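You operate a simulated robot arm through the tools that you are given. There is no shell and no other tool.

Carry out the task below with a simulated two-armed robot. There is one attempt and no reset: what you move stays moved.

## Task
Move the tray to the green mat, brush the nest clean and slide it in.
Fine: use the blue brush and put it back. Set down upright: blue brush. What is to be rubbed or washed off counts as gone when no trace of it is left.

It is judged by the outcome, as a careful person would: the job done as asked, and still so three seconds after it is handed in. It fails if anything else is knocked over, pushed out of place, dropped, spilled or broken.

## Robot
Two 7-joint arms with fingered hands on one trunk that stands fixed in place. Base frame: the origin is at the foot of the trunk, x ahead of it, y to its left, z up; the work surface is at about z = 0.86. Readings come in m, degrees, newtons and seconds.
The left shoulder is at [0.03, 0.119, 1.044], the right one opposite. With the tool pointing down near the work surface each hand reaches from about 0.4 to 0.78 m from the base axis, measured 20 degrees to its own side. Payload 3.8 kg a hand.
The TCP of each hand is the grasp point between the finger pads, 0.025 m short of the fingertips. In the tool frame z runs along the fingers and y along their closing line. The gripper opens to 0.088 m; its body begins 0.029 m behind the TCP. The gripper is a hand of 4 fingers: y runs from the thumb to the fingers, the wrist lies at [-0.013, -0.106, -0.174] in the tool frame.
Orientation is that of the tool frame in the base frame, as a unit quaternion [x, y, z, w]. With the fingers straight down and the wrist toward the robot, the tool's x, y and z point along [0, 1, 0], [1, 0, 0] and [0, 0, -1] of the base frame.

## Interface
- The arms move only by the tool arm_command. It takes "left_targets", "right_targets" or both (then of equal length, played together; a hand with none holds still); each is a list that holds one entry, the list of rows, each a list of 6 numbers: the turn, a rotation vector about the base's x, y, z in units of 120 degrees (1.0 is 120 degrees), then the shift along the base's x, y, z in units of 250 mm (1.0 is 250 mm). In form: [[[ax, ay, az, x, y, z], ...]]. A call has 1 to 20 rows; each row is the pose to reach, as a shift and turn from the pose commanded when the call began. A call with a number of a shift or a turn outside -1 to 1 is refused whole. Rows are played at 5 a second. More than 0.05 m and 8.6 degrees between two rows, and nothing of the call is played. A pose out of reach is approached as far as the arm can. The call stops where the force on the tool passes 40 N (or 10 N more than at its start, if that is more) or the arm is blocked; 0.2 s more then pass. In this call time passes only in rows, and 0.2 s behind the last. The reply holds the time, the measured pose of the TCP, the force on the tool along the base axes, the opening and the grip force, in the units named above and with some noise, with the torque about the TCP (base axes, N m) and any sound that the robot's microphone picked up, and new pictures: "pictures" is both (left out), scene, wrist or none (wrist: the cameras of the hands that moved).
- Cameras (640 x 400 px; columns grow to the right, rows downward): "scene" is now at [0.0555, 0.037, 1.5997]; the picture's right is [0.44, -0.90, 0.00], its down [-0.65, -0.32, -0.68] and it looks along [0.61, 0.30, -0.73] (base axes); focal length 367 px, centre (320, 200). "left" rides on the left gripper at [-0.064, -0.083, -0.098] in its tool frame; the picture's right is [-0.62, -0.37, 0.69], its down [0.71, -0.63, 0.30] and it looks along [0.32, 0.68, 0.65] (tool axes); focal length 265 px, centre (320, 200). "right" rides on the right gripper at [0.064, -0.083, -0.098] in its tool frame; the picture's right is [-0.62, 0.37, -0.69], its down [-0.71, -0.63, 0.30] and it looks along [-0.32, 0.68, 0.65] (tool axes); focal length 265 px, centre (320, 200). There is no depth. A picture from a camera that has moved, and an enlarged one, comes with that camera's place and axes in the base frame and with its lens. The place of the scene camera against the robot may be out by one fixed shift of up to 0.012 m in any direction.
- slide_trunk(by): moves the trunk up (or, below 0, down) by that many m; the arms and the scene camera ride with it, the base frame stays. It gives what a move gives, with no picture.
- finger_targets(index, middle, ring, thumb_bend, thumb_turn, hand): sets how far each is bent, from 0 (flat) to 100 (curled in); at 30 the hand is open as for a grip, at 70 the pads meet at the TCP. One left out holds its place. A second passes; each finger stops where it meets its share of the squeeze, and holds until it gets a number again. It is the only way to open and close the hand. It gives what a move gives, with no picture; readings hold the bend of each and the force on the fingers (four entries, about 0 where the hand has none), thumb and palm. thumb_turn goes from beside the hand (0) to across from the fingers (100), as for a grip.
- head_to(pan, tilt): turns the head with the scene camera to pan (to the left, within 120 degrees either way) and tilt (down, from -29 to 69), counted from straight ahead of the robot. It gives what a move gives, and a new picture of the scene camera.
- inspect(camera, box): a new picture of the part [left, top, right, bottom] of that camera's present view, enlarged. The clock stands still meanwhile.
- hand_in(): hands the job in; it is judged then, once.

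Places have to be worked out from the pictures, the camera data and where the tool is seen. Open the grippers and draw the arms clear of the work before you hand the job in, unless the task says otherwise.

The tools are called after "Emit:" by a JSON object that holds its "op" and its "data". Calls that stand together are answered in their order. arm_command: Moves the arms, as the interface text tells. Its arguments: {"type":"object","properties":{"left_targets":{"type":"array","items":{"type":"array","items":{"type":"array","items":{"type":"number"}}}},"right_targets":{"type":"array","items":{"type":"array","items":{"type":"array","items":{"type":"number"}}}},"pictures":{"type":"string","enum":["both","scene","wrist","none"]}},"required":[]} The other tools are called the same way: slide_trunk (by) moves the trunk up or down; finger_targets (index, middle, ring, thumb_bend, thumb_turn, hand) moves the fingers one by one; head_to (pan, tilt) turns the head that bears the scene camera; inspect (camera, box) takes an enlarged picture of a part of a camera's view; hand_in () hands the job in.

At the start:

```text
t: 0.0
left_tcp_pos: [0.3086, 0.3941, 1.1698]
left_ee_rot: [0.707, 0.707, 0.0, 0.0]
left_force: [-0.2, 0.7, 0.4]
left_ft_torque: [-0.01, -0.03, 0.0]
left_grip_width: 0.0875
left_gripper_force: 0.0
left_shape: jaw
left_bend: [30.0, 30.0, 30.0, 30.0, 98.0]
left_finger forces: [0.1, 0.0, 0.0, 0.1, 0.1, 0.0]
right_tcp_pos: [0.5732, 0.037, 1.245]
right_ee_rot: [0.707, 0.708, 0.001, 0.001]
right_force: [-0.7, -0.4, 0.7]
right_ft_torque: [-0.05, 0.0, 0.02]
right_grip_width: 0.0875
right_gripper_force: 0.2
right_shape: jaw
right_bend: [30.0, 30.0, 30.0, 30.0, 98.0]
right_finger forces: [0.0, 0.1, 0.0, 0.0, 0.0, 0.0]
trunk travel left (down, up): [-0.2, 0.39]
head pan, tilt (commanded): [26.3, 46.9]
```

scene: 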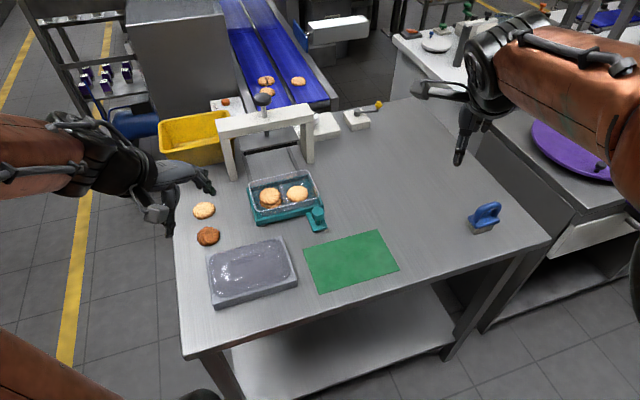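
right: 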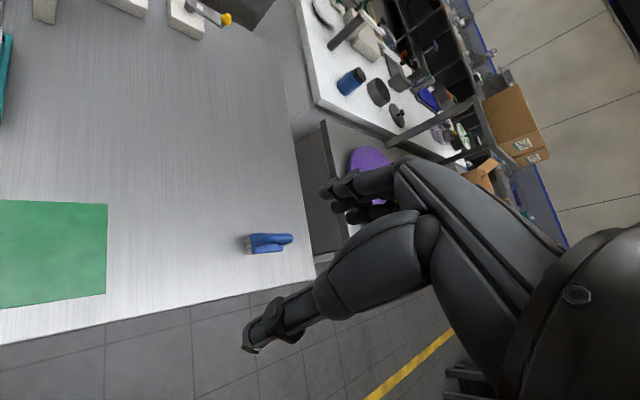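
left: 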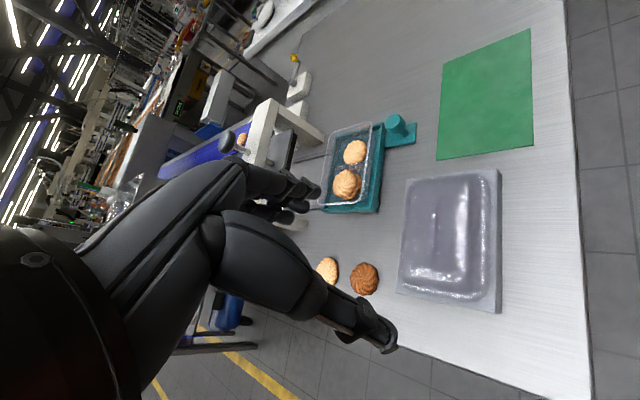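

I start by looking closely at the scene: the tray, the nest, the green mat and the blue brush.

Emit:
{"op": "inspect", "data": {"camera": "scene", "box": [220, 150, 350, 240]}}

Emit:
{"op": "inspect", "data": {"camera": "scene", "box": [190, 80, 390, 205]}}

Emit:
{"op": "inspect", "data": {"camera": "scene", "box": [180, 220, 420, 370]}}

Emit:
{"op": "inspect", "data": {"camera": "scene", "box": [440, 180, 540, 250]}}

Emit:
{"op": "inspect", "data": {"camera": "left", "box": [280, 90, 520, 320]}}

```text
4.44 times, centred on (285, 195) of scene
camera zoom: at [0.0555, 0.037, 1.5997], right [0.44, -0.9, 0.0], down [-0.65, -0.32, -0.68], along [0.61, 0.3, -0.73], focal length 1632 px, centre (476, 222)
```

zoom: 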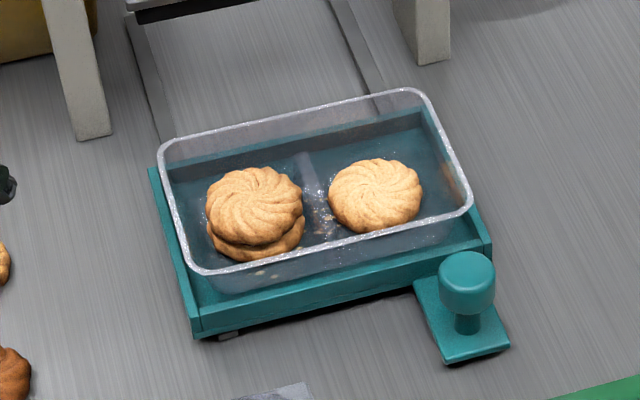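

```text
3.20 times, centred on (290, 142) of scene
camera zoom: at [0.0555, 0.037, 1.5997], right [0.44, -0.9, 0.0], down [-0.65, -0.32, -0.68], along [0.61, 0.3, -0.73], focal length 1175 px, centre (416, 384)
```

zoom: 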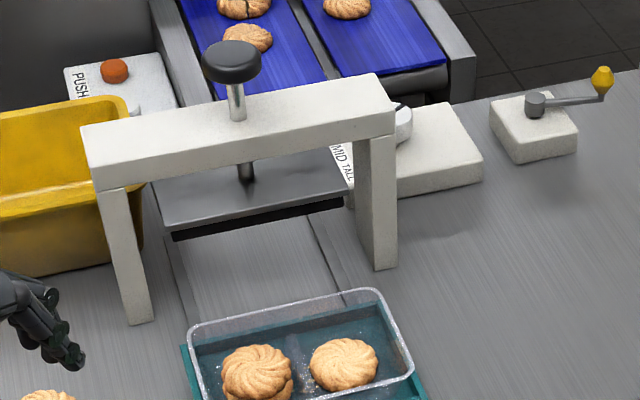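

```text
2.67 times, centred on (300, 295) of scene
camera zoom: at [0.0555, 0.037, 1.5997], right [0.44, -0.9, 0.0], down [-0.65, -0.32, -0.68], along [0.61, 0.3, -0.73], focal length 980 px, centre (373, -53)
```

zoom: 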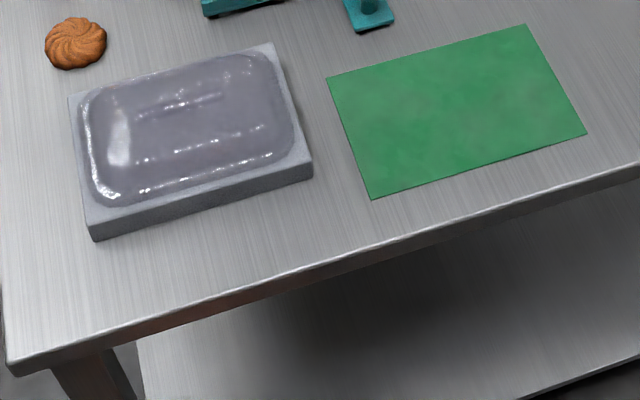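

```text
5.71 times, centred on (490, 215) of scene
camera zoom: at [0.0555, 0.037, 1.5997], right [0.44, -0.9, 0.0], down [-0.65, -0.32, -0.68], along [0.61, 0.3, -0.73], focal length 2099 px, centre (-651, 114)
```

zoom: 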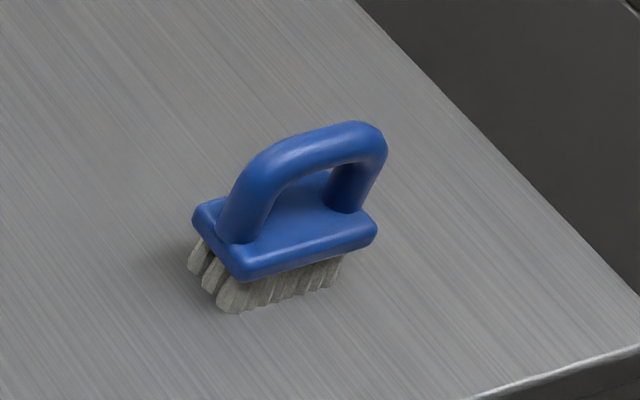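

```text
1.74 times, centred on (400, 205) of left
camera zoom: at [0.2253, 0.3287, 1.2674], right [-0.37, -0.62, -0.69], down [-0.63, 0.71, -0.3], along [0.68, 0.32, -0.65], focal length 462 px, centre (181, 191)
```

zoom: 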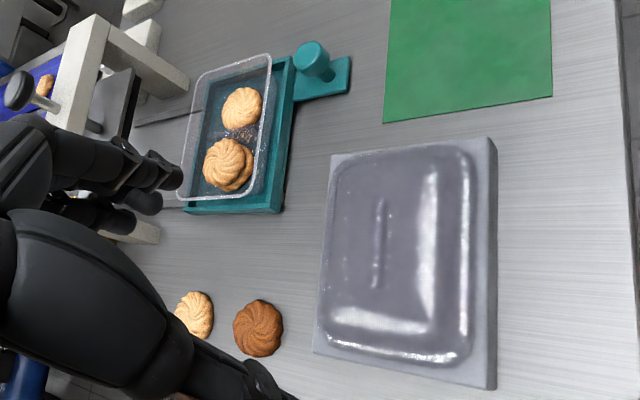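

The clear tray with cookies sits in the teal nest, at about (0.63, 0.43). The nest is on rails leading into the press and has a knob at its front right. The green mat is centred near (0.53, 0.19) and the blue brush stands near (0.78, -0.075), everything turned about 45°. I bring both hands to better viewing poses, with the left yawed 45°, to measure heights.

Emit:
{"op": "arm_command", "data": {"left_targets": [[[0, 0, 0.047, 0.11, -0.092, -0.035], [0, 0, 0.094, 0.22, -0.184, -0.07], [0, 0, 0.141, 0.33, -0.276, -0.105], [0, 0, 0.1875, 0.44, -0.368, -0.14], [0, 0, 0.234, 0.55, -0.46, -0.175], [0, 0, 0.281, 0.66, -0.552, -0.21], [0, 0, 0.328, 0.77, -0.644, -0.245], [0, 0, 0.375, 0.88, -0.736, -0.28]]], "right_targets": [[[0, 0, 0, -0.037, -0.1, -0.072], [0, 0, 0, -0.073, -0.2, -0.145], [0, 0, 0, -0.11, -0.3, -0.217], [0, 0, 0, -0.146, -0.4, -0.29], [0, 0, 0, -0.183, -0.5, -0.362], [0, 0, 0, -0.219, -0.55, -0.435], [0, 0, 0, -0.255, -0.6, -0.507], [0, 0, 0, -0.292, -0.628, -0.58]]], "pictures": "both"}}

```text
t: 1.8
left_tcp_pos: [0.5239, 0.2138, 1.0998]
left_ee_rot: [0.384, 0.923, -0.001, 0.0]
left_force: [0.8, 1.1, 0.8]
left_ft_torque: [0.0, 0.05, -0.02]
left_grip_width: 0.0878
left_gripper_force: 0.2
left_shape: jaw
left_bend: [30.0, 30.0, 30.0, 30.0, 98.0]
left_finger forces: [0.1, 0.1, 0.0, 0.0, 0.0, 0.0]
left hand out of reach, approached as far as the arm can: row 8
right_tcp_pos: [0.5022, -0.1186, 1.1]
right_ee_rot: [0.707, 0.707, 0.0, 0.0]
right_force: [0.5, -0.6, -0.5]
right_ft_torque: [0.0, -0.01, 0.01]
right_grip_width: 0.0878
right_gripper_force: 0.0
right_shape: jaw
right_bend: [30.0, 30.0, 30.0, 30.0, 98.0]
right_finger forces: [0.1, 0.0, 0.1, 0.0, 0.0, 0.0]
trunk travel left (down, up): [-0.2, 0.39]
head pan, tilt (commanded): [26.3, 46.9]
camera scene: at [0.0568, 0.0364, 1.5997], right [0.44, -0.9, 0.0], down [-0.66, -0.32, -0.68], along [0.61, 0.3, -0.73], focal length 367 px, centre (320, 200)
camera right: at [0.4195, -0.0544, 1.1974], right [0.37, -0.62, 0.69], down [-0.63, -0.71, -0.3], along [0.68, -0.32, -0.65], focal length 265 px, centre (320, 200)
camera left: at [0.5098, 0.1096, 1.1973], right [0.18, -0.7, -0.69], down [-0.95, 0.06, -0.3], along [0.26, 0.71, -0.65], focal length 265 px, centre (320, 200)
```

scene: 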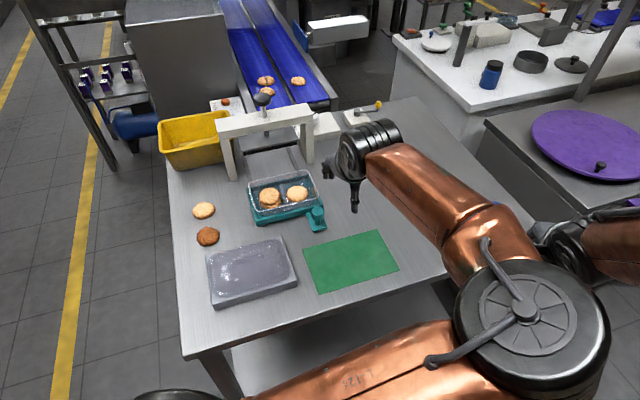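
right: 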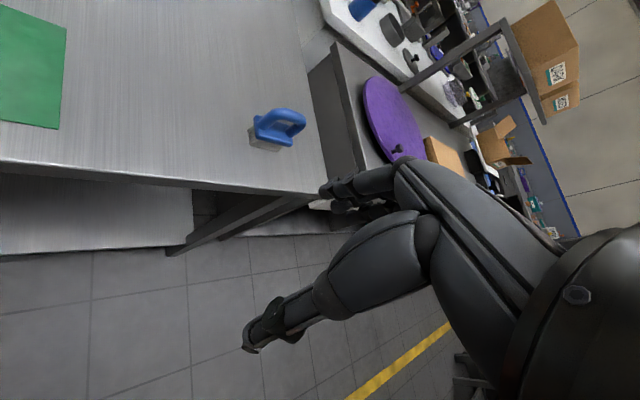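
left: 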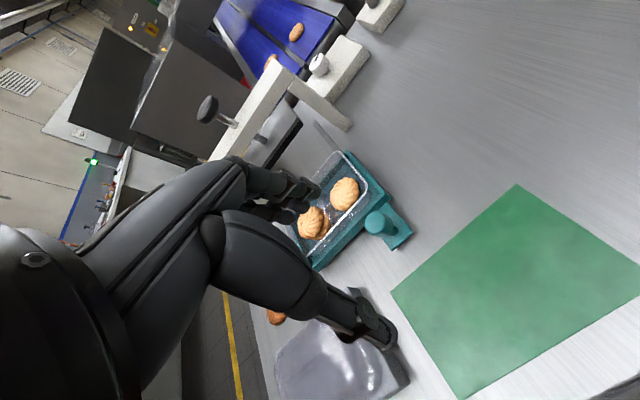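

The left hand stopped just short of the commanded pose, near a wrist limit, so I note that. I zoom in on the tray and brush from these new viewpoints to measure heights.

Emit:
{"op": "inspect", "data": {"camera": "left", "box": [270, 100, 430, 290]}}

Emit:
{"op": "inspect", "data": {"camera": "right", "box": [220, 80, 330, 170]}}

Emit:
{"op": "inspect", "data": {"camera": "scene", "box": [310, 110, 420, 220]}}

```text
2.11 times, centred on (350, 195) of left
camera zoom: at [0.5098, 0.1096, 1.1973], right [0.18, -0.7, -0.69], down [-0.95, 0.06, -0.3], along [0.26, 0.71, -0.65], focal length 559 px, centre (257, 210)
```

zoom: 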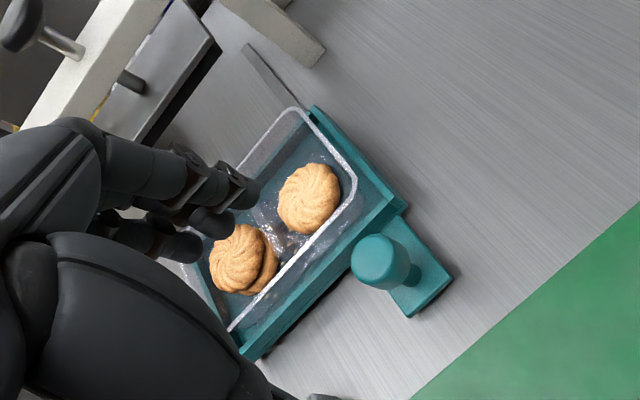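

```text
4.44 times, centred on (275, 125) of right
camera zoom: at [0.4195, -0.0544, 1.1974], right [0.37, -0.62, 0.69], down [-0.63, -0.71, -0.3], along [0.68, -0.32, -0.65], focal length 1180 px, centre (520, 533)
```

zoom: 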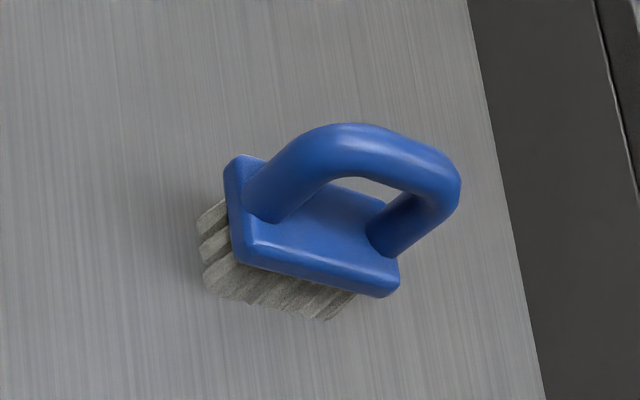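

```text
3.64 times, centred on (365, 165) of scene
camera zoom: at [0.0568, 0.0364, 1.5997], right [0.44, -0.9, 0.0], down [-0.66, -0.32, -0.68], along [0.61, 0.3, -0.73], focal length 1336 px, centre (156, 327)
```

zoom: 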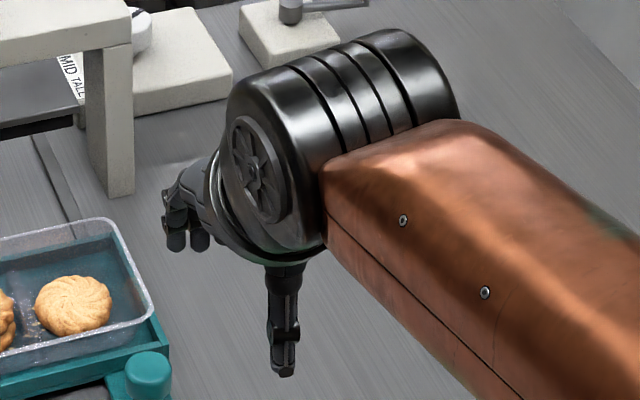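

The scene view suggests the left elbow has swung inward, toward the right arm. I turn the head to check the arm configuration.

Emit:
{"op": "head_to", "data": {"pan": -20, "tilt": 60}}

```text
t: 2.9
left_tcp_pos: [0.5231, 0.2146, 1.1005]
left_ee_rot: [0.385, 0.923, -0.001, 0.001]
left_force: [-0.4, -0.8, -0.8]
left_ft_torque: [-0.02, 0.03, 0.01]
left_grip_width: 0.0877
left_gripper_force: 0.2
left_shape: jaw
left_bend: [30.0, 30.0, 30.0, 30.0, 98.0]
left_finger forces: [0.0, 0.0, 0.1, 0.0, 0.0, 0.1]
right_tcp_pos: [0.5018, -0.1187, 1.0995]
right_ee_rot: [0.706, 0.708, 0.0, 0.0]
right_force: [0.1, 1.1, -0.3]
right_ft_torque: [0.0, 0.02, -0.01]
right_grip_width: 0.0876
right_gripper_force: 0.0
right_shape: jaw
right_bend: [30.0, 30.0, 30.0, 30.0, 98.0]
right_finger forces: [0.1, 0.0, 0.1, 0.1, 0.0, 0.1]
trunk travel left (down, up): [-0.2, 0.39]
head pan, tilt (commanded): [-20.0, 60.0]
camera scene: at [0.0468, -0.0213, 1.5829], right [-0.34, -0.94, 0.0], down [-0.81, 0.3, -0.5], along [0.47, -0.17, -0.87], focal length 367 px, centre (320, 200)
```

scene: 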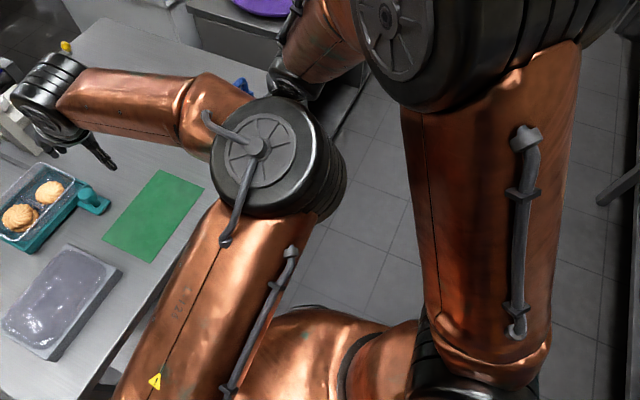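

The left elbow swings inward when that hand is yawed 45°, while for the right arm a +45° yaw is natural. So the right hand will take the tray by its front wall. I send the left hand back to where it started and restore the head.

Emit:
{"op": "arm_command", "data": {"left_targets": [[[0, 0, -0.047, -0.11, 0.092, 0.035], [0, 0, -0.094, -0.22, 0.184, 0.07], [0, 0, -0.141, -0.33, 0.276, 0.105], [0, 0, -0.1875, -0.44, 0.368, 0.14], [0, 0, -0.234, -0.55, 0.46, 0.175], [0, 0, -0.281, -0.66, 0.552, 0.21], [0, 0, -0.328, -0.77, 0.644, 0.245], [0, 0, -0.375, -0.88, 0.736, 0.28]]], "pictures": "none"}}

Emit:
{"op": "head_to", "data": {"pan": 20, "tilt": 50}}

```text
t: 4.7
left_tcp_pos: [0.3013, 0.3964, 1.1661]
left_ee_rot: [0.708, 0.706, -0.001, 0.0]
left_force: [-0.5, -0.7, 0.0]
left_ft_torque: [-0.02, 0.0, 0.03]
left_grip_width: 0.0877
left_gripper_force: 0.1
left_shape: jaw
left_bend: [30.0, 30.0, 30.0, 30.0, 98.0]
left_finger forces: [0.1, 0.0, 0.0, 0.0, 0.1, 0.0]
right_tcp_pos: [0.4999, -0.1176, 1.0987]
right_ee_rot: [0.708, 0.706, -0.001, 0.0]
right_force: [0.3, 0.2, 0.6]
right_ft_torque: [0.0, 0.0, 0.0]
right_grip_width: 0.0878
right_gripper_force: 0.1
right_shape: jaw
right_bend: [30.0, 30.0, 30.0, 30.0, 98.0]
right_finger forces: [0.0, 0.0, 0.1, 0.1, 0.0, 0.0]
trunk travel left (down, up): [-0.2, 0.39]
head pan, tilt (commanded): [-20.0, 60.0]
```

```text
t: 5.8
left_tcp_pos: [0.3025, 0.3946, 1.168]
left_ee_rot: [0.707, 0.708, 0.0, 0.0]
left_force: [0.1, -0.8, 0.5]
left_ft_torque: [0.0, 0.01, 0.0]
left_grip_width: 0.0877
left_gripper_force: 0.0
left_shape: jaw
left_bend: [30.0, 30.0, 30.0, 30.0, 98.0]
left_finger forces: [0.0, 0.0, 0.0, 0.0, 0.0, 0.0]
right_tcp_pos: [0.5018, -0.1168, 1.0998]
right_ee_rot: [0.707, 0.707, 0.0, 0.0]
right_force: [-0.1, 0.6, -0.6]
right_ft_torque: [0.01, 0.01, 0.03]
right_grip_width: 0.0876
right_gripper_force: 0.0
right_shape: jaw
right_bend: [30.0, 30.0, 30.0, 30.0, 98.0]
right_finger forces: [0.0, 0.0, 0.0, 0.1, 0.1, 0.0]
trunk travel left (down, up): [-0.2, 0.39]
head pan, tilt (commanded): [20.0, 50.0]
camera scene: at [0.0565, 0.0278, 1.5955], right [0.34, -0.94, 0.0], down [-0.72, -0.26, -0.64], along [0.6, 0.22, -0.77], focal length 367 px, centre (320, 200)
```

scene: 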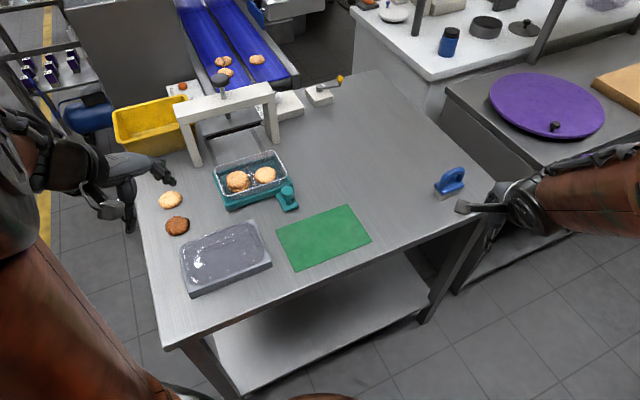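

The left arm is back with its elbow out. I now move the right hand toward the tray with +45° yaw, high above the mat, for a close look.

Emit:
{"op": "arm_command", "data": {"right_targets": [[[0, 0, 0.047, 0, 0.12, 0], [0, 0, 0.094, 0, 0.24, 0], [0, 0, 0.141, 0, 0.36, 0], [0, 0, 0.1875, 0, 0.48, 0], [0, 0, 0.234, 0, 0.6, 0], [0, 0, 0.281, 0, 0.72, 0], [0, 0, 0.328, 0, 0.84, 0], [0, 0, 0.375, 0, 0.96, 0]]], "pictures": "both"}}

```text
t: 7.6
left_tcp_pos: [0.3036, 0.3954, 1.1668]
left_ee_rot: [0.707, 0.707, 0.0, 0.0]
left_force: [-0.3, -0.7, 0.6]
left_ft_torque: [-0.03, 0.0, -0.01]
left_grip_width: 0.0876
left_gripper_force: 0.1
left_shape: jaw
left_bend: [30.0, 30.0, 30.0, 30.0, 98.0]
left_finger forces: [0.0, 0.0, 0.0, 0.0, 0.0, 0.0]
right_tcp_pos: [0.4996, 0.1233, 1.0982]
right_ee_rot: [0.381, 0.925, -0.001, -0.001]
right_force: [0.4, -0.3, 0.3]
right_ft_torque: [0.01, 0.01, 0.0]
right_grip_width: 0.0874
right_gripper_force: 0.2
right_shape: jaw
right_bend: [30.0, 30.0, 30.0, 30.0, 98.0]
right_finger forces: [0.0, 0.0, 0.0, 0.0, 0.0, 0.0]
trunk travel left (down, up): [-0.2, 0.39]
head pan, tilt (commanded): [20.0, 50.0]
camera scene: at [0.0571, 0.0286, 1.5954], right [0.34, -0.94, 0.0], down [-0.72, -0.26, -0.64], along [0.6, 0.22, -0.77], focal length 367 px, centre (320, 200)
camera right: at [0.397, 0.1098, 1.197], right [0.7, -0.18, 0.69], down [0.06, -0.95, -0.3], along [0.71, 0.26, -0.65], focal length 265 px, centre (320, 200)
```

scene: 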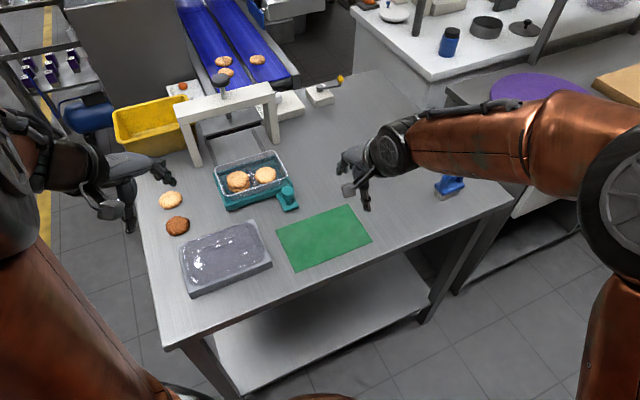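
right: 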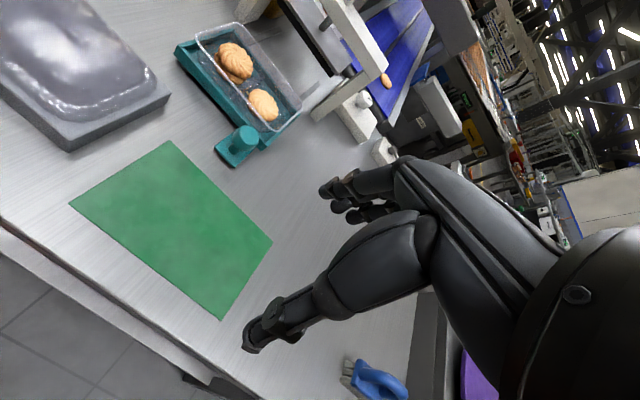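

The right arm has a comfortable posture here and its camera sees the tray, nest and mat. I zoom in to measure them.

Emit:
{"op": "inspect", "data": {"camera": "right", "box": [165, 10, 315, 170]}}

Emit:
{"op": "inspect", "data": {"camera": "right", "box": [60, 130, 280, 330]}}

Emit:
{"op": "inspect", "data": {"camera": "scene", "box": [205, 140, 305, 220]}}

```text
2.50 times, centred on (240, 90) of right
camera zoom: at [0.397, 0.1098, 1.197], right [0.7, -0.18, 0.69], down [0.06, -0.95, -0.3], along [0.71, 0.26, -0.65], focal length 664 px, centre (520, 475)
```

zoom: 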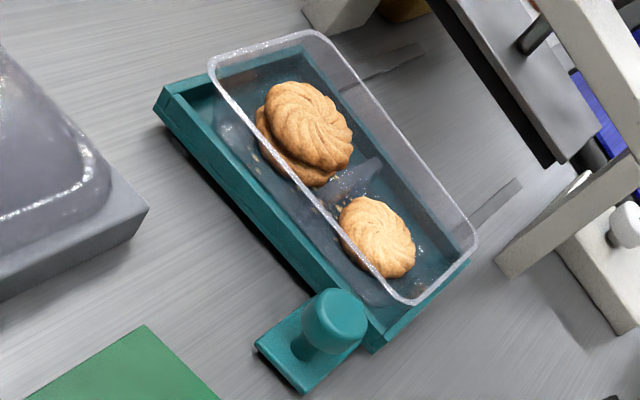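

```text
2.00 times, centred on (170, 230) of right
camera zoom: at [0.397, 0.1098, 1.197], right [0.7, -0.18, 0.69], down [0.06, -0.95, -0.3], along [0.71, 0.26, -0.65], focal length 531 px, centre (620, 140)
```

zoom: 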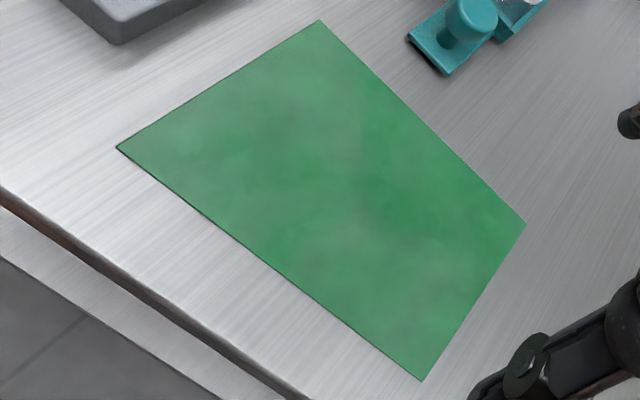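

```text
5.00 times, centred on (255, 180) of scene
camera zoom: at [0.0571, 0.0286, 1.5954], right [0.34, -0.94, 0.0], down [-0.72, -0.26, -0.64], along [0.6, 0.22, -0.77], focal length 1836 px, centre (645, 300)
```

zoom: 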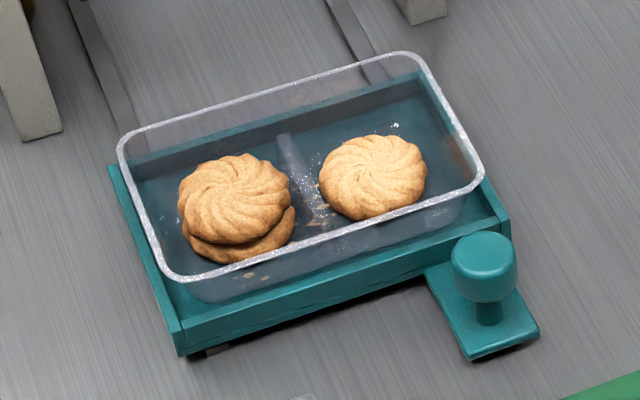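

By the wrist view, the tray rim is at about z 0.915, its front wall mid is near (0.578, 0.383) and the mat centre is at (0.524, 0.190). I hover the right hand before the front wall with a 10° outward tilt and pre-shape the fingers narrower.

Emit:
{"op": "arm_command", "data": {"right_targets": [[[0.0074, -0.0074, 0, 0.03, 0.1215, -0.02], [0.0147, -0.0147, 0, 0.06, 0.243, -0.06], [0.0221, -0.0221, 0, 0.09, 0.3645, -0.1], [0.0295, -0.0295, 0, 0.12, 0.486, -0.14], [0.0368, -0.0368, 0, 0.15, 0.6075, -0.18], [0.0442, -0.0442, 0, 0.18, 0.729, -0.22], [0.0516, -0.0516, 0, 0.21, 0.85, -0.27], [0.0589, -0.0589, 0, 0.24, 0.972, -0.32]]], "pictures": "none"}}

Emit:
{"op": "finger_targets", "data": {"hand": "right", "index": 57, "middle": 57, "ring": 57, "thumb_bend": 50}}

Emit:
{"op": "inspect", "data": {"camera": "right", "box": [0, 0, 640, 400]}}

Emit:
{"op": "inspect", "data": {"camera": "scene", "box": [160, 90, 400, 240]}}

```text
t: 9.4
left_tcp_pos: [0.3033, 0.3964, 1.1665]
left_ee_rot: [0.707, 0.707, -0.001, 0.001]
left_force: [0.2, -0.7, -0.6]
left_ft_torque: [0.01, -0.01, 0.0]
left_grip_width: 0.0875
left_gripper_force: 0.1
left_shape: jaw
left_bend: [30.0, 30.0, 30.0, 30.0, 98.0]
left_finger forces: [0.1, 0.0, 0.0, 0.0, 0.0, 0.1]
right_tcp_pos: [0.5606, 0.3649, 1.0177]
right_ee_rot: [0.381, 0.921, 0.079, 0.034]
right_force: [0.4, 0.0, 0.6]
right_ft_torque: [-0.02, 0.04, 0.05]
right_grip_width: 0.0878
right_gripper_force: 0.0
right_shape: jaw
right_bend: [30.0, 30.0, 30.0, 30.0, 98.0]
right_finger forces: [0.1, 0.0, 0.1, 0.0, 0.0, 0.0]
trunk travel left (down, up): [-0.2, 0.39]
head pan, tilt (commanded): [20.0, 50.0]
```

```text
t: 10.4
left_tcp_pos: [0.3027, 0.3954, 1.1666]
left_ee_rot: [0.707, 0.707, 0.001, 0.0]
left_force: [1.1, 0.3, -0.2]
left_ft_torque: [0.0, 0.0, 0.0]
left_grip_width: 0.0875
left_gripper_force: 0.1
left_shape: jaw
left_bend: [30.0, 30.0, 30.0, 30.0, 98.0]
left_finger forces: [0.0, 0.0, 0.0, 0.0, 0.1, 0.1]
right_tcp_pos: [0.5599, 0.3633, 1.0184]
right_ee_rot: [0.381, 0.92, 0.081, 0.033]
right_force: [0.4, 0.1, -1.2]
right_ft_torque: [0.0, 0.01, 0.02]
right_grip_width: 0.0356
right_gripper_force: 0.0
right_shape: fingers
right_bend: [56.0, 56.0, 56.0, 50.0, 98.0]
right_finger forces: [0.1, 0.1, 0.0, 0.1, 0.0, 0.1]
trunk travel left (down, up): [-0.2, 0.39]
head pan, tilt (commanded): [20.0, 50.0]
```

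```text
1.00 times, centred on (320, 200) of right (not enlarged: the box is as wide or as high as the picture)
camera zoom: at [0.4456, 0.3383, 1.1013], right [0.61, -0.27, 0.75], down [0.1, -0.91, -0.41], along [0.79, 0.33, -0.53], focal length 265 px, centre (320, 200)
```

zoom: 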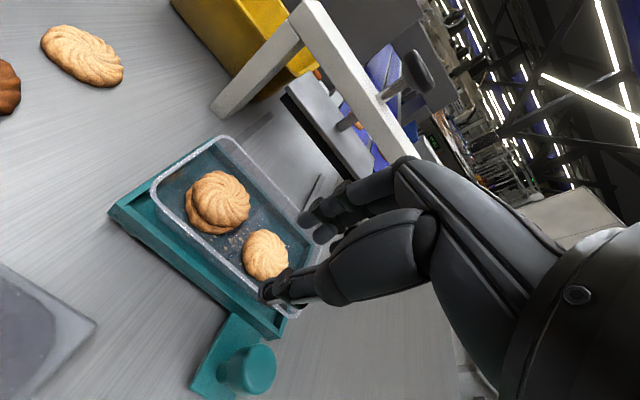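

```text
2.67 times, centred on (280, 165) of scene
camera zoom: at [0.0564, 0.0281, 1.5955], right [0.34, -0.94, 0.0], down [-0.72, -0.26, -0.64], along [0.6, 0.22, -0.77], focal length 980 px, centre (427, 293)
```

zoom: 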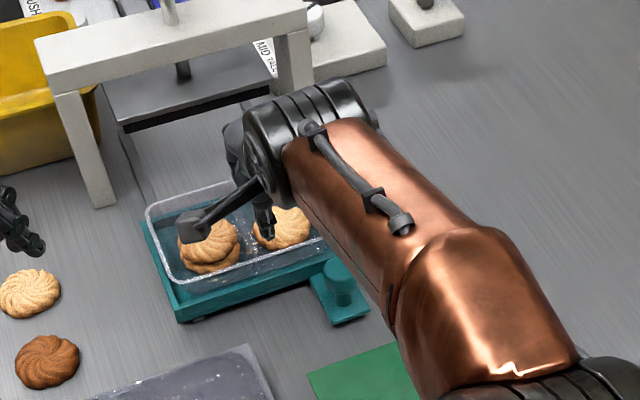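

The pose is within reach. I zoom the wrist view on the tray's front wall to refine the grip position.

Emit:
{"op": "inspect", "data": {"camera": "right", "box": [100, 130, 340, 340]}}

Emit:
{"op": "inspect", "data": {"camera": "right", "box": [230, 220, 340, 320]}}

```text
1.90 times, centred on (220, 235) of right
camera zoom: at [0.4456, 0.3383, 1.1013], right [0.61, -0.27, 0.75], down [0.1, -0.91, -0.41], along [0.79, 0.33, -0.53], focal length 506 px, centre (510, 133)
```

zoom: 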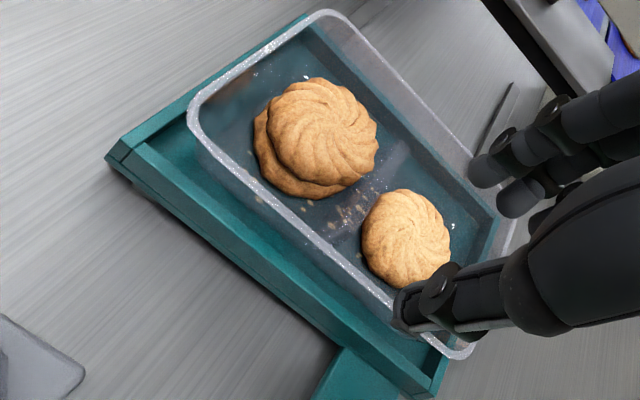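

```text
4.00 times, centred on (285, 270) of right
camera zoom: at [0.4456, 0.3383, 1.1013], right [0.61, -0.27, 0.75], down [0.1, -0.91, -0.41], along [0.79, 0.33, -0.53], focal length 1062 px, centre (460, -80)
```

zoom: 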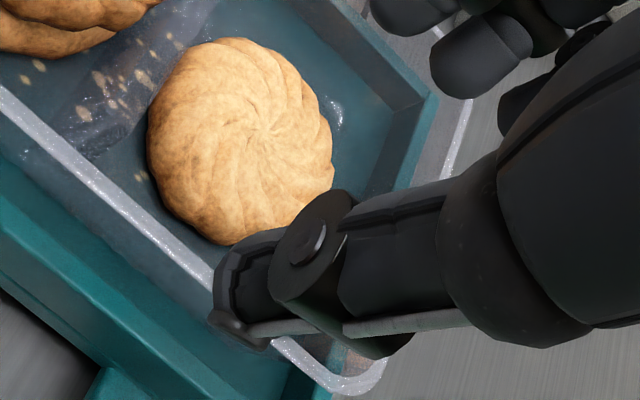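

Rim top is at about z 0.92 and the front wall lies on the line x+y ≈ 0.947, with the cookies 2.5–3 cm behind it. I narrow the fingers so they fit between wall and cookies and descend to just above the rim.

Emit:
{"op": "finger_targets", "data": {"hand": "right", "index": 63, "middle": 63, "ring": 63, "thumb_bend": 48}}

Emit:
{"op": "arm_command", "data": {"right_targets": [[[0, 0, 0, 0.012, 0.019, -0.09], [0, 0, 0, 0.025, 0.038, -0.18], [0, 0, 0, 0.037, 0.057, -0.26]]], "pictures": "both"}}

Emit:
{"op": "inspect", "data": {"camera": "right", "box": [150, 180, 390, 380]}}

Emit:
{"op": "inspect", "data": {"camera": "scene", "box": [200, 130, 310, 220]}}

Emit:
{"op": "inspect", "data": {"camera": "left", "box": [220, 60, 480, 260]}}

```text
t: 11.4
left_tcp_pos: [0.3028, 0.395, 1.1671]
left_ee_rot: [0.707, 0.707, 0.0, 0.0]
left_force: [0.3, -0.6, 0.2]
left_ft_torque: [-0.02, -0.02, 0.0]
left_grip_width: 0.0876
left_gripper_force: 0.1
left_shape: jaw
left_bend: [30.0, 30.0, 30.0, 30.0, 98.0]
left_finger forces: [0.0, 0.0, 0.1, 0.0, 0.0, 0.1]
right_tcp_pos: [0.5613, 0.3639, 1.0198]
right_ee_rot: [0.381, 0.92, 0.08, 0.033]
right_force: [1.1, -0.3, 0.7]
right_ft_torque: [-0.02, 0.02, 0.01]
right_grip_width: 0.0295
right_gripper_force: 0.1
right_shape: fingers
right_bend: [63.0, 63.0, 63.0, 48.0, 98.0]
right_finger forces: [0.0, 0.0, 0.0, 0.0, 0.0, 0.0]
trunk travel left (down, up): [-0.2, 0.39]
head pan, tilt (commanded): [20.0, 50.0]
```

```text
t: 12.2
left_tcp_pos: [0.3019, 0.396, 1.1674]
left_ee_rot: [0.707, 0.707, -0.001, 0.0]
left_force: [-0.3, 0.0, 1.0]
left_ft_torque: [0.03, 0.0, -0.01]
left_grip_width: 0.0877
left_gripper_force: 0.2
left_shape: jaw
left_bend: [30.0, 30.0, 30.0, 30.0, 98.0]
left_finger forces: [0.1, 0.0, 0.0, 0.1, 0.0, 0.0]
right_tcp_pos: [0.5558, 0.3656, 0.9628]
right_ee_rot: [0.381, 0.92, 0.081, 0.033]
right_force: [0.0, 0.0, -0.1]
right_ft_torque: [0.0, 0.01, -0.05]
right_grip_width: 0.0292
right_gripper_force: 0.2
right_shape: fingers
right_bend: [63.0, 63.0, 63.0, 48.0, 98.0]
right_finger forces: [0.0, 0.0, 0.0, 0.0, 0.1, 0.0]
right hand out of reach, approached as far as the arm can: row 2, 3
trunk travel left (down, up): [-0.2, 0.39]
head pan, tilt (commanded): [20.0, 50.0]
camera scene: at [0.0565, 0.0286, 1.5955], right [0.34, -0.94, 0.0], down [-0.72, -0.26, -0.64], along [0.6, 0.22, -0.77], focal length 367 px, centre (320, 200)
camera right: at [0.4411, 0.3405, 1.0442], right [0.61, -0.27, 0.75], down [0.1, -0.91, -0.41], along [0.79, 0.33, -0.53], focal length 265 px, centre (320, 200)
```

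scene: 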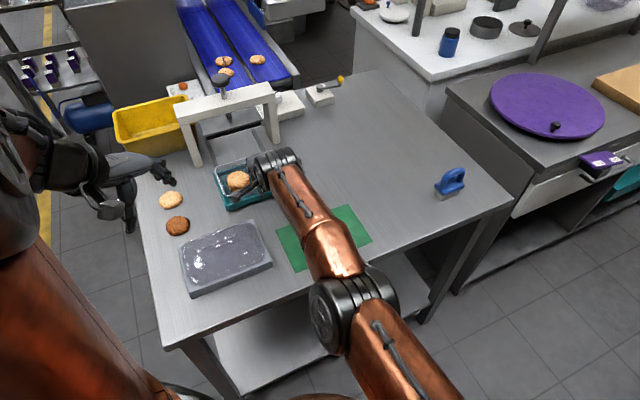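
right: 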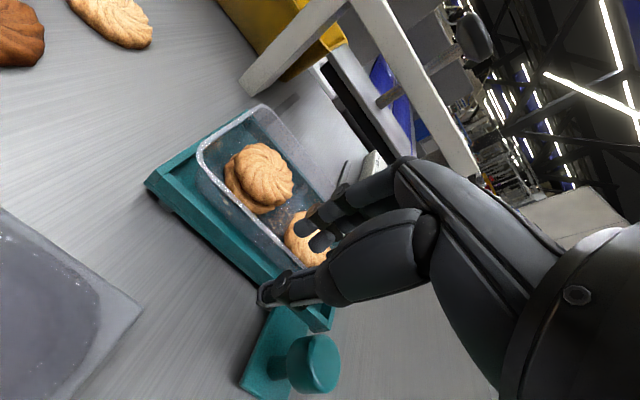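

```text
2.00 times, centred on (270, 280) of right
camera zoom: at [0.4411, 0.3405, 1.0442], right [0.61, -0.27, 0.75], down [0.1, -0.91, -0.41], along [0.79, 0.33, -0.53], focal length 531 px, centre (420, 40)
```

zoom: 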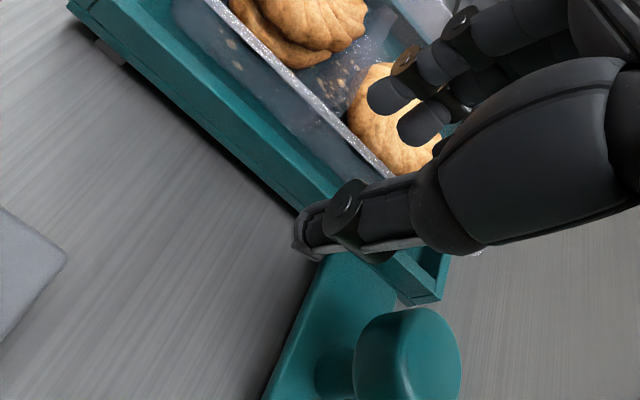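

```text
4.44 times, centred on (255, 175) of scene
camera zoom: at [0.0565, 0.0286, 1.5955], right [0.34, -0.94, 0.0], down [-0.72, -0.26, -0.64], along [0.6, 0.22, -0.77], focal length 1632 px, centre (609, 311)
```

zoom: 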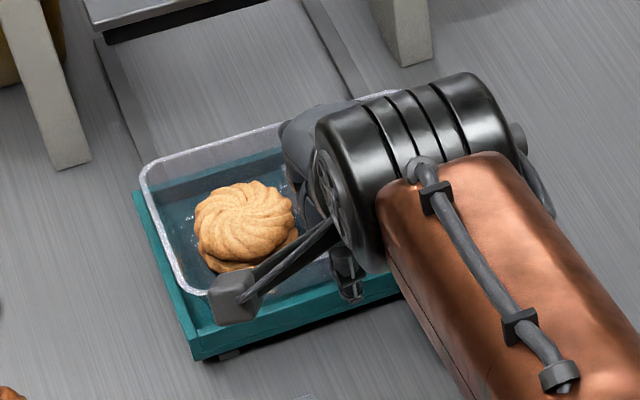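

```text
2.00 times, centred on (350, 160) of left
camera zoom: at [0.2195, 0.3315, 1.2647], right [-0.37, -0.62, -0.69], down [-0.63, 0.71, -0.3], along [0.68, 0.32, -0.65], focal length 531 px, centre (260, 280)
```

zoom: 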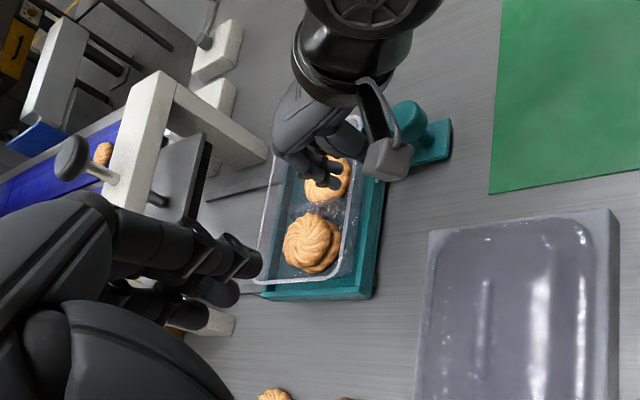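

The right hand ran out of reach when descending, 1–1.5 cm short. Lowering the trunk should bring the arms into a better posture. I raise the hand first, then lower the trunk by 0.1 m.

Emit:
{"op": "arm_command", "data": {"right_targets": [[[0, 0, 0, 0, 0, 0.16], [0, 0, 0, 0, 0, 0.32], [0, 0, 0, 0, 0, 0.48]]], "pictures": "none"}}

Emit:
{"op": "slide_trunk", "data": {"by": -0.1}}

```text
t: 13.0
left_tcp_pos: [0.3018, 0.395, 1.168]
left_ee_rot: [0.707, 0.707, 0.0, 0.0]
left_force: [-0.1, -0.2, 0.4]
left_ft_torque: [0.0, 0.02, 0.0]
left_grip_width: 0.0878
left_gripper_force: 0.1
left_shape: jaw
left_bend: [30.0, 30.0, 30.0, 30.0, 98.0]
left_finger forces: [0.0, 0.0, 0.0, 0.1, 0.0, 0.1]
right_tcp_pos: [0.5598, 0.365, 1.081]
right_ee_rot: [0.38, 0.921, 0.081, 0.034]
right_force: [-0.1, -0.8, 0.3]
right_ft_torque: [0.01, -0.02, 0.0]
right_grip_width: 0.0292
right_gripper_force: 0.0
right_shape: fingers
right_bend: [63.0, 63.0, 63.0, 48.0, 98.0]
right_finger forces: [0.0, 0.0, 0.0, 0.1, 0.0, 0.1]
trunk travel left (down, up): [-0.2, 0.39]
head pan, tilt (commanded): [20.0, 50.0]
```

```text
t: 14.3
left_tcp_pos: [0.3037, 0.3956, 1.0677]
left_ee_rot: [0.707, 0.707, 0.0, -0.001]
left_force: [0.3, 0.1, 0.4]
left_ft_torque: [-0.02, -0.02, 0.03]
left_grip_width: 0.0875
left_gripper_force: 0.1
left_shape: jaw
left_bend: [30.0, 30.0, 30.0, 30.0, 98.0]
left_finger forces: [0.1, 0.0, 0.0, 0.0, 0.0, 0.0]
right_tcp_pos: [0.5602, 0.3643, 0.9811]
right_ee_rot: [0.381, 0.92, 0.081, 0.033]
right_force: [0.1, 0.3, 0.5]
right_ft_torque: [0.0, -0.02, -0.02]
right_grip_width: 0.0295
right_gripper_force: 0.0
right_shape: fingers
right_bend: [63.0, 63.0, 63.0, 48.0, 98.0]
right_finger forces: [0.0, 0.0, 0.0, 0.1, 0.0, 0.0]
trunk travel left (down, up): [-0.1, 0.49]
head pan, tilt (commanded): [20.0, 50.0]
```

Now I approach again to just above the rim, at (0.569, 0.378, 0.945).

Emit:
{"op": "arm_command", "data": {"right_targets": [[[0, 0, 0, 0.019, 0.028, -0.07], [0, 0, 0, 0.037, 0.055, -0.144]]], "pictures": "wrist"}}

Emit:
{"op": "inspect", "data": {"camera": "right", "box": [170, 180, 370, 340]}}

Emit:
{"op": "inspect", "data": {"camera": "left", "box": [260, 40, 480, 220]}}

Emit:
{"op": "inspect", "data": {"camera": "scene", "box": [200, 130, 310, 220]}}

```text
t: 14.9
left_tcp_pos: [0.3031, 0.3957, 1.0672]
left_ee_rot: [0.707, 0.707, 0.0, 0.001]
left_force: [-0.2, -0.1, -0.6]
left_ft_torque: [0.03, 0.03, 0.0]
left_grip_width: 0.0877
left_gripper_force: 0.1
left_shape: jaw
left_bend: [30.0, 30.0, 30.0, 30.0, 98.0]
left_finger forces: [0.0, 0.0, 0.0, 0.1, 0.0, 0.0]
right_tcp_pos: [0.5552, 0.3706, 0.9451]
right_ee_rot: [0.382, 0.92, 0.079, 0.033]
right_force: [-0.9, -0.6, -0.2]
right_ft_torque: [0.01, 0.04, 0.0]
right_grip_width: 0.0293
right_gripper_force: 0.2
right_shape: fingers
right_bend: [63.0, 63.0, 63.0, 48.0, 98.0]
right_finger forces: [0.1, 0.1, 0.0, 0.1, 0.1, 0.1]
right hand out of reach, approached as far as the arm can: row 1, 2
trunk travel left (down, up): [-0.1, 0.49]
head pan, tilt (commanded): [20.0, 50.0]
camera right: at [0.44, 0.3461, 1.027], right [0.61, -0.27, 0.75], down [0.1, -0.91, -0.41], along [0.79, 0.33, -0.53], focal length 265 px, centre (320, 200)
```

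right: 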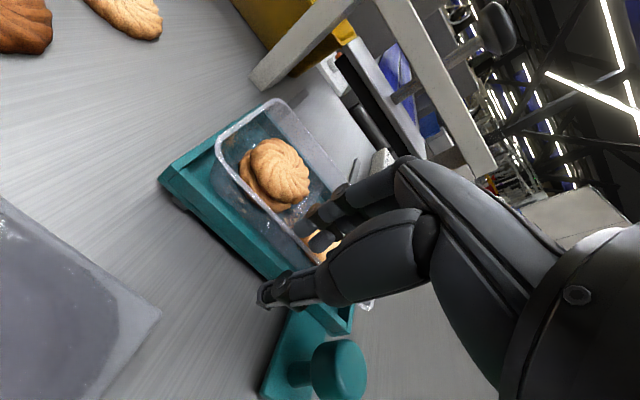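

```text
2.50 times, centred on (270, 260) of right
camera zoom: at [0.44, 0.3461, 1.027], right [0.61, -0.27, 0.75], down [0.1, -0.91, -0.41], along [0.79, 0.33, -0.53], focal length 664 px, centre (445, 50)
```

zoom: 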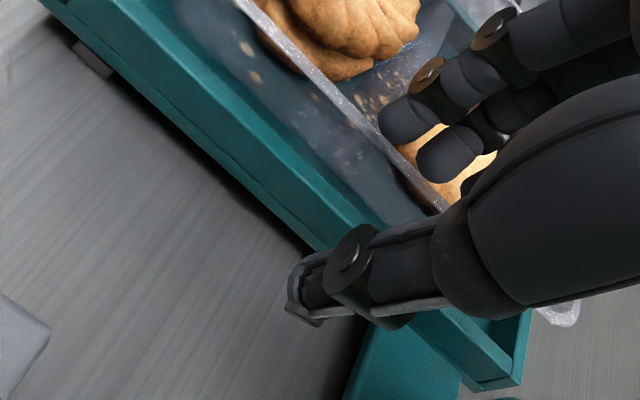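

```text
2.22 times, centred on (370, 130) of left
camera zoom: at [0.2192, 0.3313, 1.1648], right [-0.37, -0.62, -0.69], down [-0.63, 0.71, -0.3], along [0.68, 0.32, -0.65], focal length 590 px, centre (209, 356)
```

zoom: 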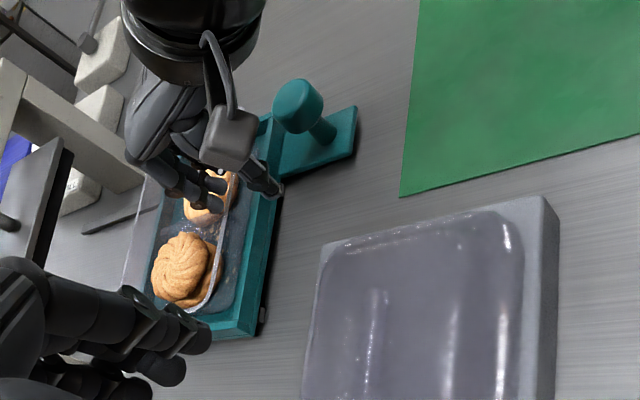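

```text
4.44 times, centred on (255, 175) of scene
camera zoom: at [0.0562, 0.0285, 1.4955], right [0.34, -0.94, 0.0], down [-0.72, -0.26, -0.64], along [0.6, 0.22, -0.77], focal length 1632 px, centre (609, 311)
```

zoom: 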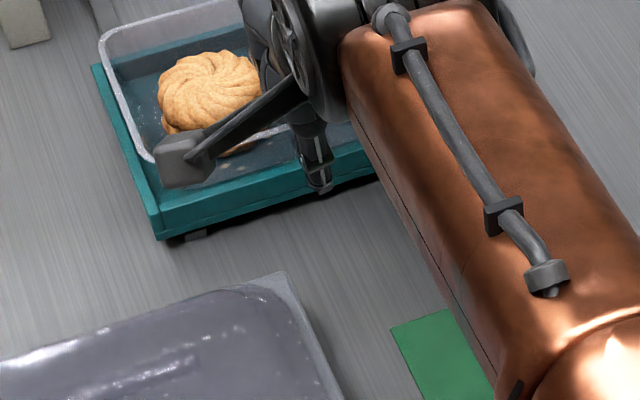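

Still about 1.5 cm short of the wall. More outward tilt brings the wrist nearer, so I add 10° of tilt while moving onto the wall line, staying above the rim.

Emit:
{"op": "arm_command", "data": {"right_targets": [[[0.0295, -0.0295, 0, 0.0, 0.0, 0.02], [0.0589, -0.0589, 0, 0.0, 0.0, 0.02], [0.0589, -0.0589, 0, 0.028, 0.016, 0.01], [0.0589, -0.0589, 0, 0.056, 0.031, 0.0]]], "pictures": "wrist"}}

Emit:
{"op": "inspect", "data": {"camera": "right", "box": [170, 180, 370, 340]}}

Emit:
{"op": "inspect", "data": {"camera": "left", "box": [280, 60, 420, 190]}}

```text
t: 15.9
left_tcp_pos: [0.3024, 0.3956, 1.0678]
left_ee_rot: [0.707, 0.707, 0.0, 0.0]
left_force: [-1.0, 0.4, -0.4]
left_ft_torque: [0.0, -0.03, 0.0]
left_grip_width: 0.0876
left_gripper_force: 0.0
left_shape: jaw
left_bend: [30.0, 30.0, 30.0, 30.0, 98.0]
left_finger forces: [0.0, 0.0, 0.1, 0.0, 0.0, 0.0]
right_tcp_pos: [0.5761, 0.3845, 0.9445]
right_ee_rot: [0.376, 0.91, 0.159, 0.066]
right_force: [0.2, 0.8, -0.8]
right_ft_torque: [-0.01, -0.03, -0.01]
right_grip_width: 0.0296
right_gripper_force: 0.0
right_shape: fingers
right_bend: [63.0, 63.0, 63.0, 48.0, 98.0]
right_finger forces: [0.0, 0.0, 0.0, 0.0, 0.0, 0.1]
right hand out of reach, approached as far as the arm can: row 1, 2, 3, 4
trunk travel left (down, up): [-0.1, 0.49]
head pan, tilt (commanded): [20.0, 50.0]
camera right: at [0.4522, 0.3497, 1.0078], right [0.52, -0.36, 0.78], down [0.16, -0.85, -0.5], along [0.84, 0.38, -0.38], focal length 265 px, centre (320, 200)
```

right: 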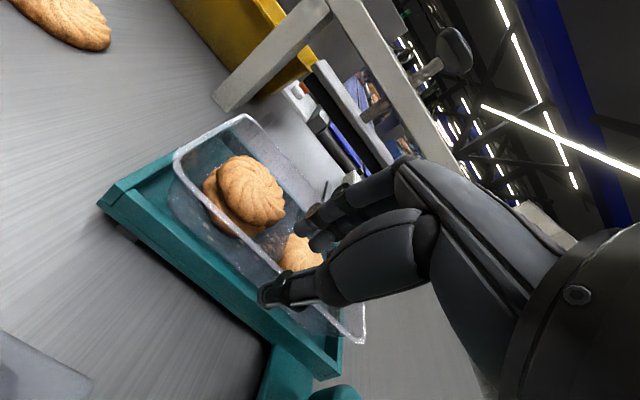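

```text
2.50 times, centred on (270, 260) of right
camera zoom: at [0.4522, 0.3497, 1.0078], right [0.52, -0.36, 0.78], down [0.16, -0.85, -0.5], along [0.84, 0.38, -0.38], focal length 664 px, centre (445, 50)
```

zoom: 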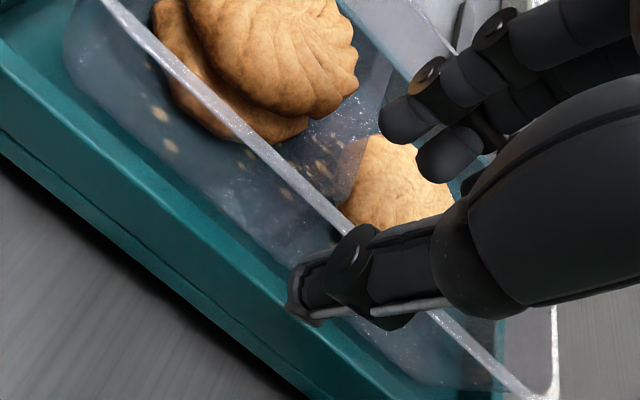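

```text
3.08 times, centred on (350, 125) of left
camera zoom: at [0.2194, 0.3311, 1.1648], right [-0.37, -0.62, -0.69], down [-0.63, 0.71, -0.3], along [0.68, 0.32, -0.65], focal length 817 px, centre (228, 431)
```

zoom: 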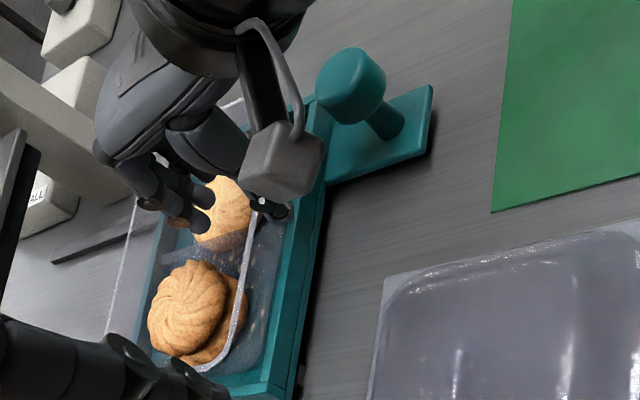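

With 20° tilt the hand now reaches past the wall line (TCP line at 0.679, wall at about 0.670). I pull back by about 1 cm, staying above the rim, and check where it settles.

Emit:
{"op": "arm_command", "data": {"right_targets": [[[0, 0, 0, -0.028, -0.028, 0.0]]], "pictures": "wrist"}}

Emit:
{"op": "inspect", "data": {"camera": "right", "box": [170, 180, 370, 340]}}

Emit:
{"op": "inspect", "data": {"camera": "left", "box": [280, 60, 420, 190]}}

```text
t: 16.3
left_tcp_pos: [0.3032, 0.3952, 1.0674]
left_ee_rot: [0.707, 0.707, 0.0, 0.0]
left_force: [-0.7, -0.3, 0.4]
left_ft_torque: [-0.01, 0.01, -0.01]
left_grip_width: 0.0877
left_gripper_force: 0.1
left_shape: jaw
left_bend: [30.0, 30.0, 30.0, 30.0, 98.0]
left_finger forces: [0.0, 0.1, 0.0, 0.0, 0.0, 0.1]
right_tcp_pos: [0.5763, 0.3835, 0.9441]
right_ee_rot: [0.376, 0.91, 0.159, 0.065]
right_force: [0.0, -0.9, 0.4]
right_ft_torque: [0.0, -0.02, 0.03]
right_grip_width: 0.0296
right_gripper_force: 0.1
right_shape: fingers
right_bend: [63.0, 63.0, 63.0, 48.0, 98.0]
right_finger forces: [0.0, 0.1, 0.1, 0.1, 0.0, 0.1]
right hand out of reach, approached as far as the arm can: row 1
trunk travel left (down, up): [-0.1, 0.49]
head pan, tilt (commanded): [20.0, 50.0]
camera right: at [0.4522, 0.3497, 1.0077], right [0.52, -0.36, 0.78], down [0.16, -0.85, -0.5], along [0.84, 0.38, -0.38], focal length 265 px, centre (320, 200)
```

right: 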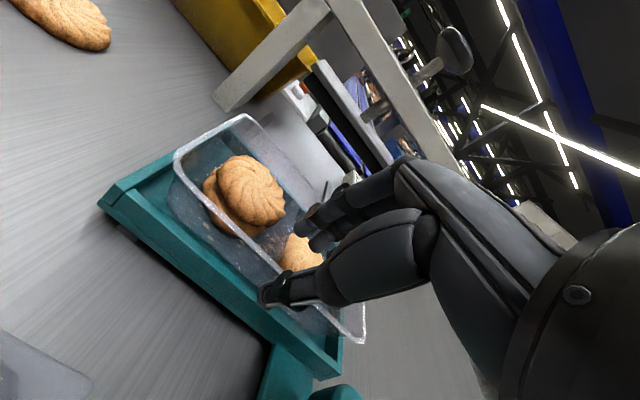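

```text
2.50 times, centred on (270, 260) of right
camera zoom: at [0.4522, 0.3497, 1.0077], right [0.52, -0.36, 0.78], down [0.16, -0.85, -0.5], along [0.84, 0.38, -0.38], focal length 664 px, centre (445, 50)
```

zoom: 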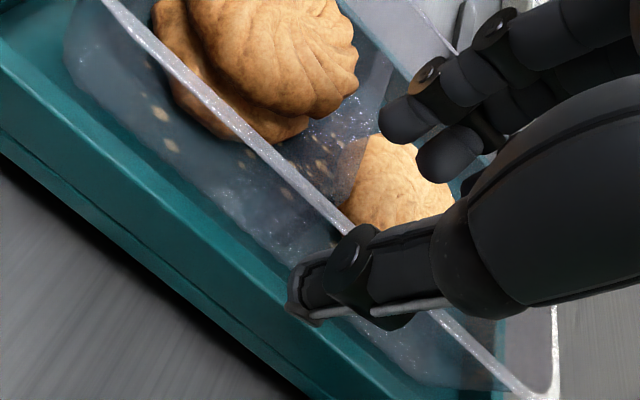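

```text
3.08 times, centred on (350, 125) of left
camera zoom: at [0.2194, 0.3311, 1.1648], right [-0.37, -0.62, -0.69], down [-0.63, 0.71, -0.3], along [0.68, 0.32, -0.65], focal length 817 px, centre (228, 431)
```

zoom: 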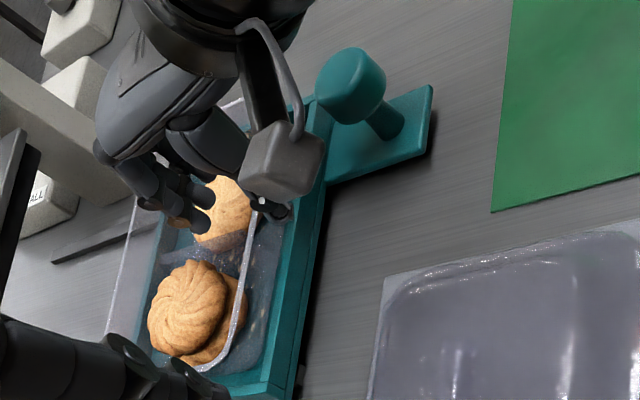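

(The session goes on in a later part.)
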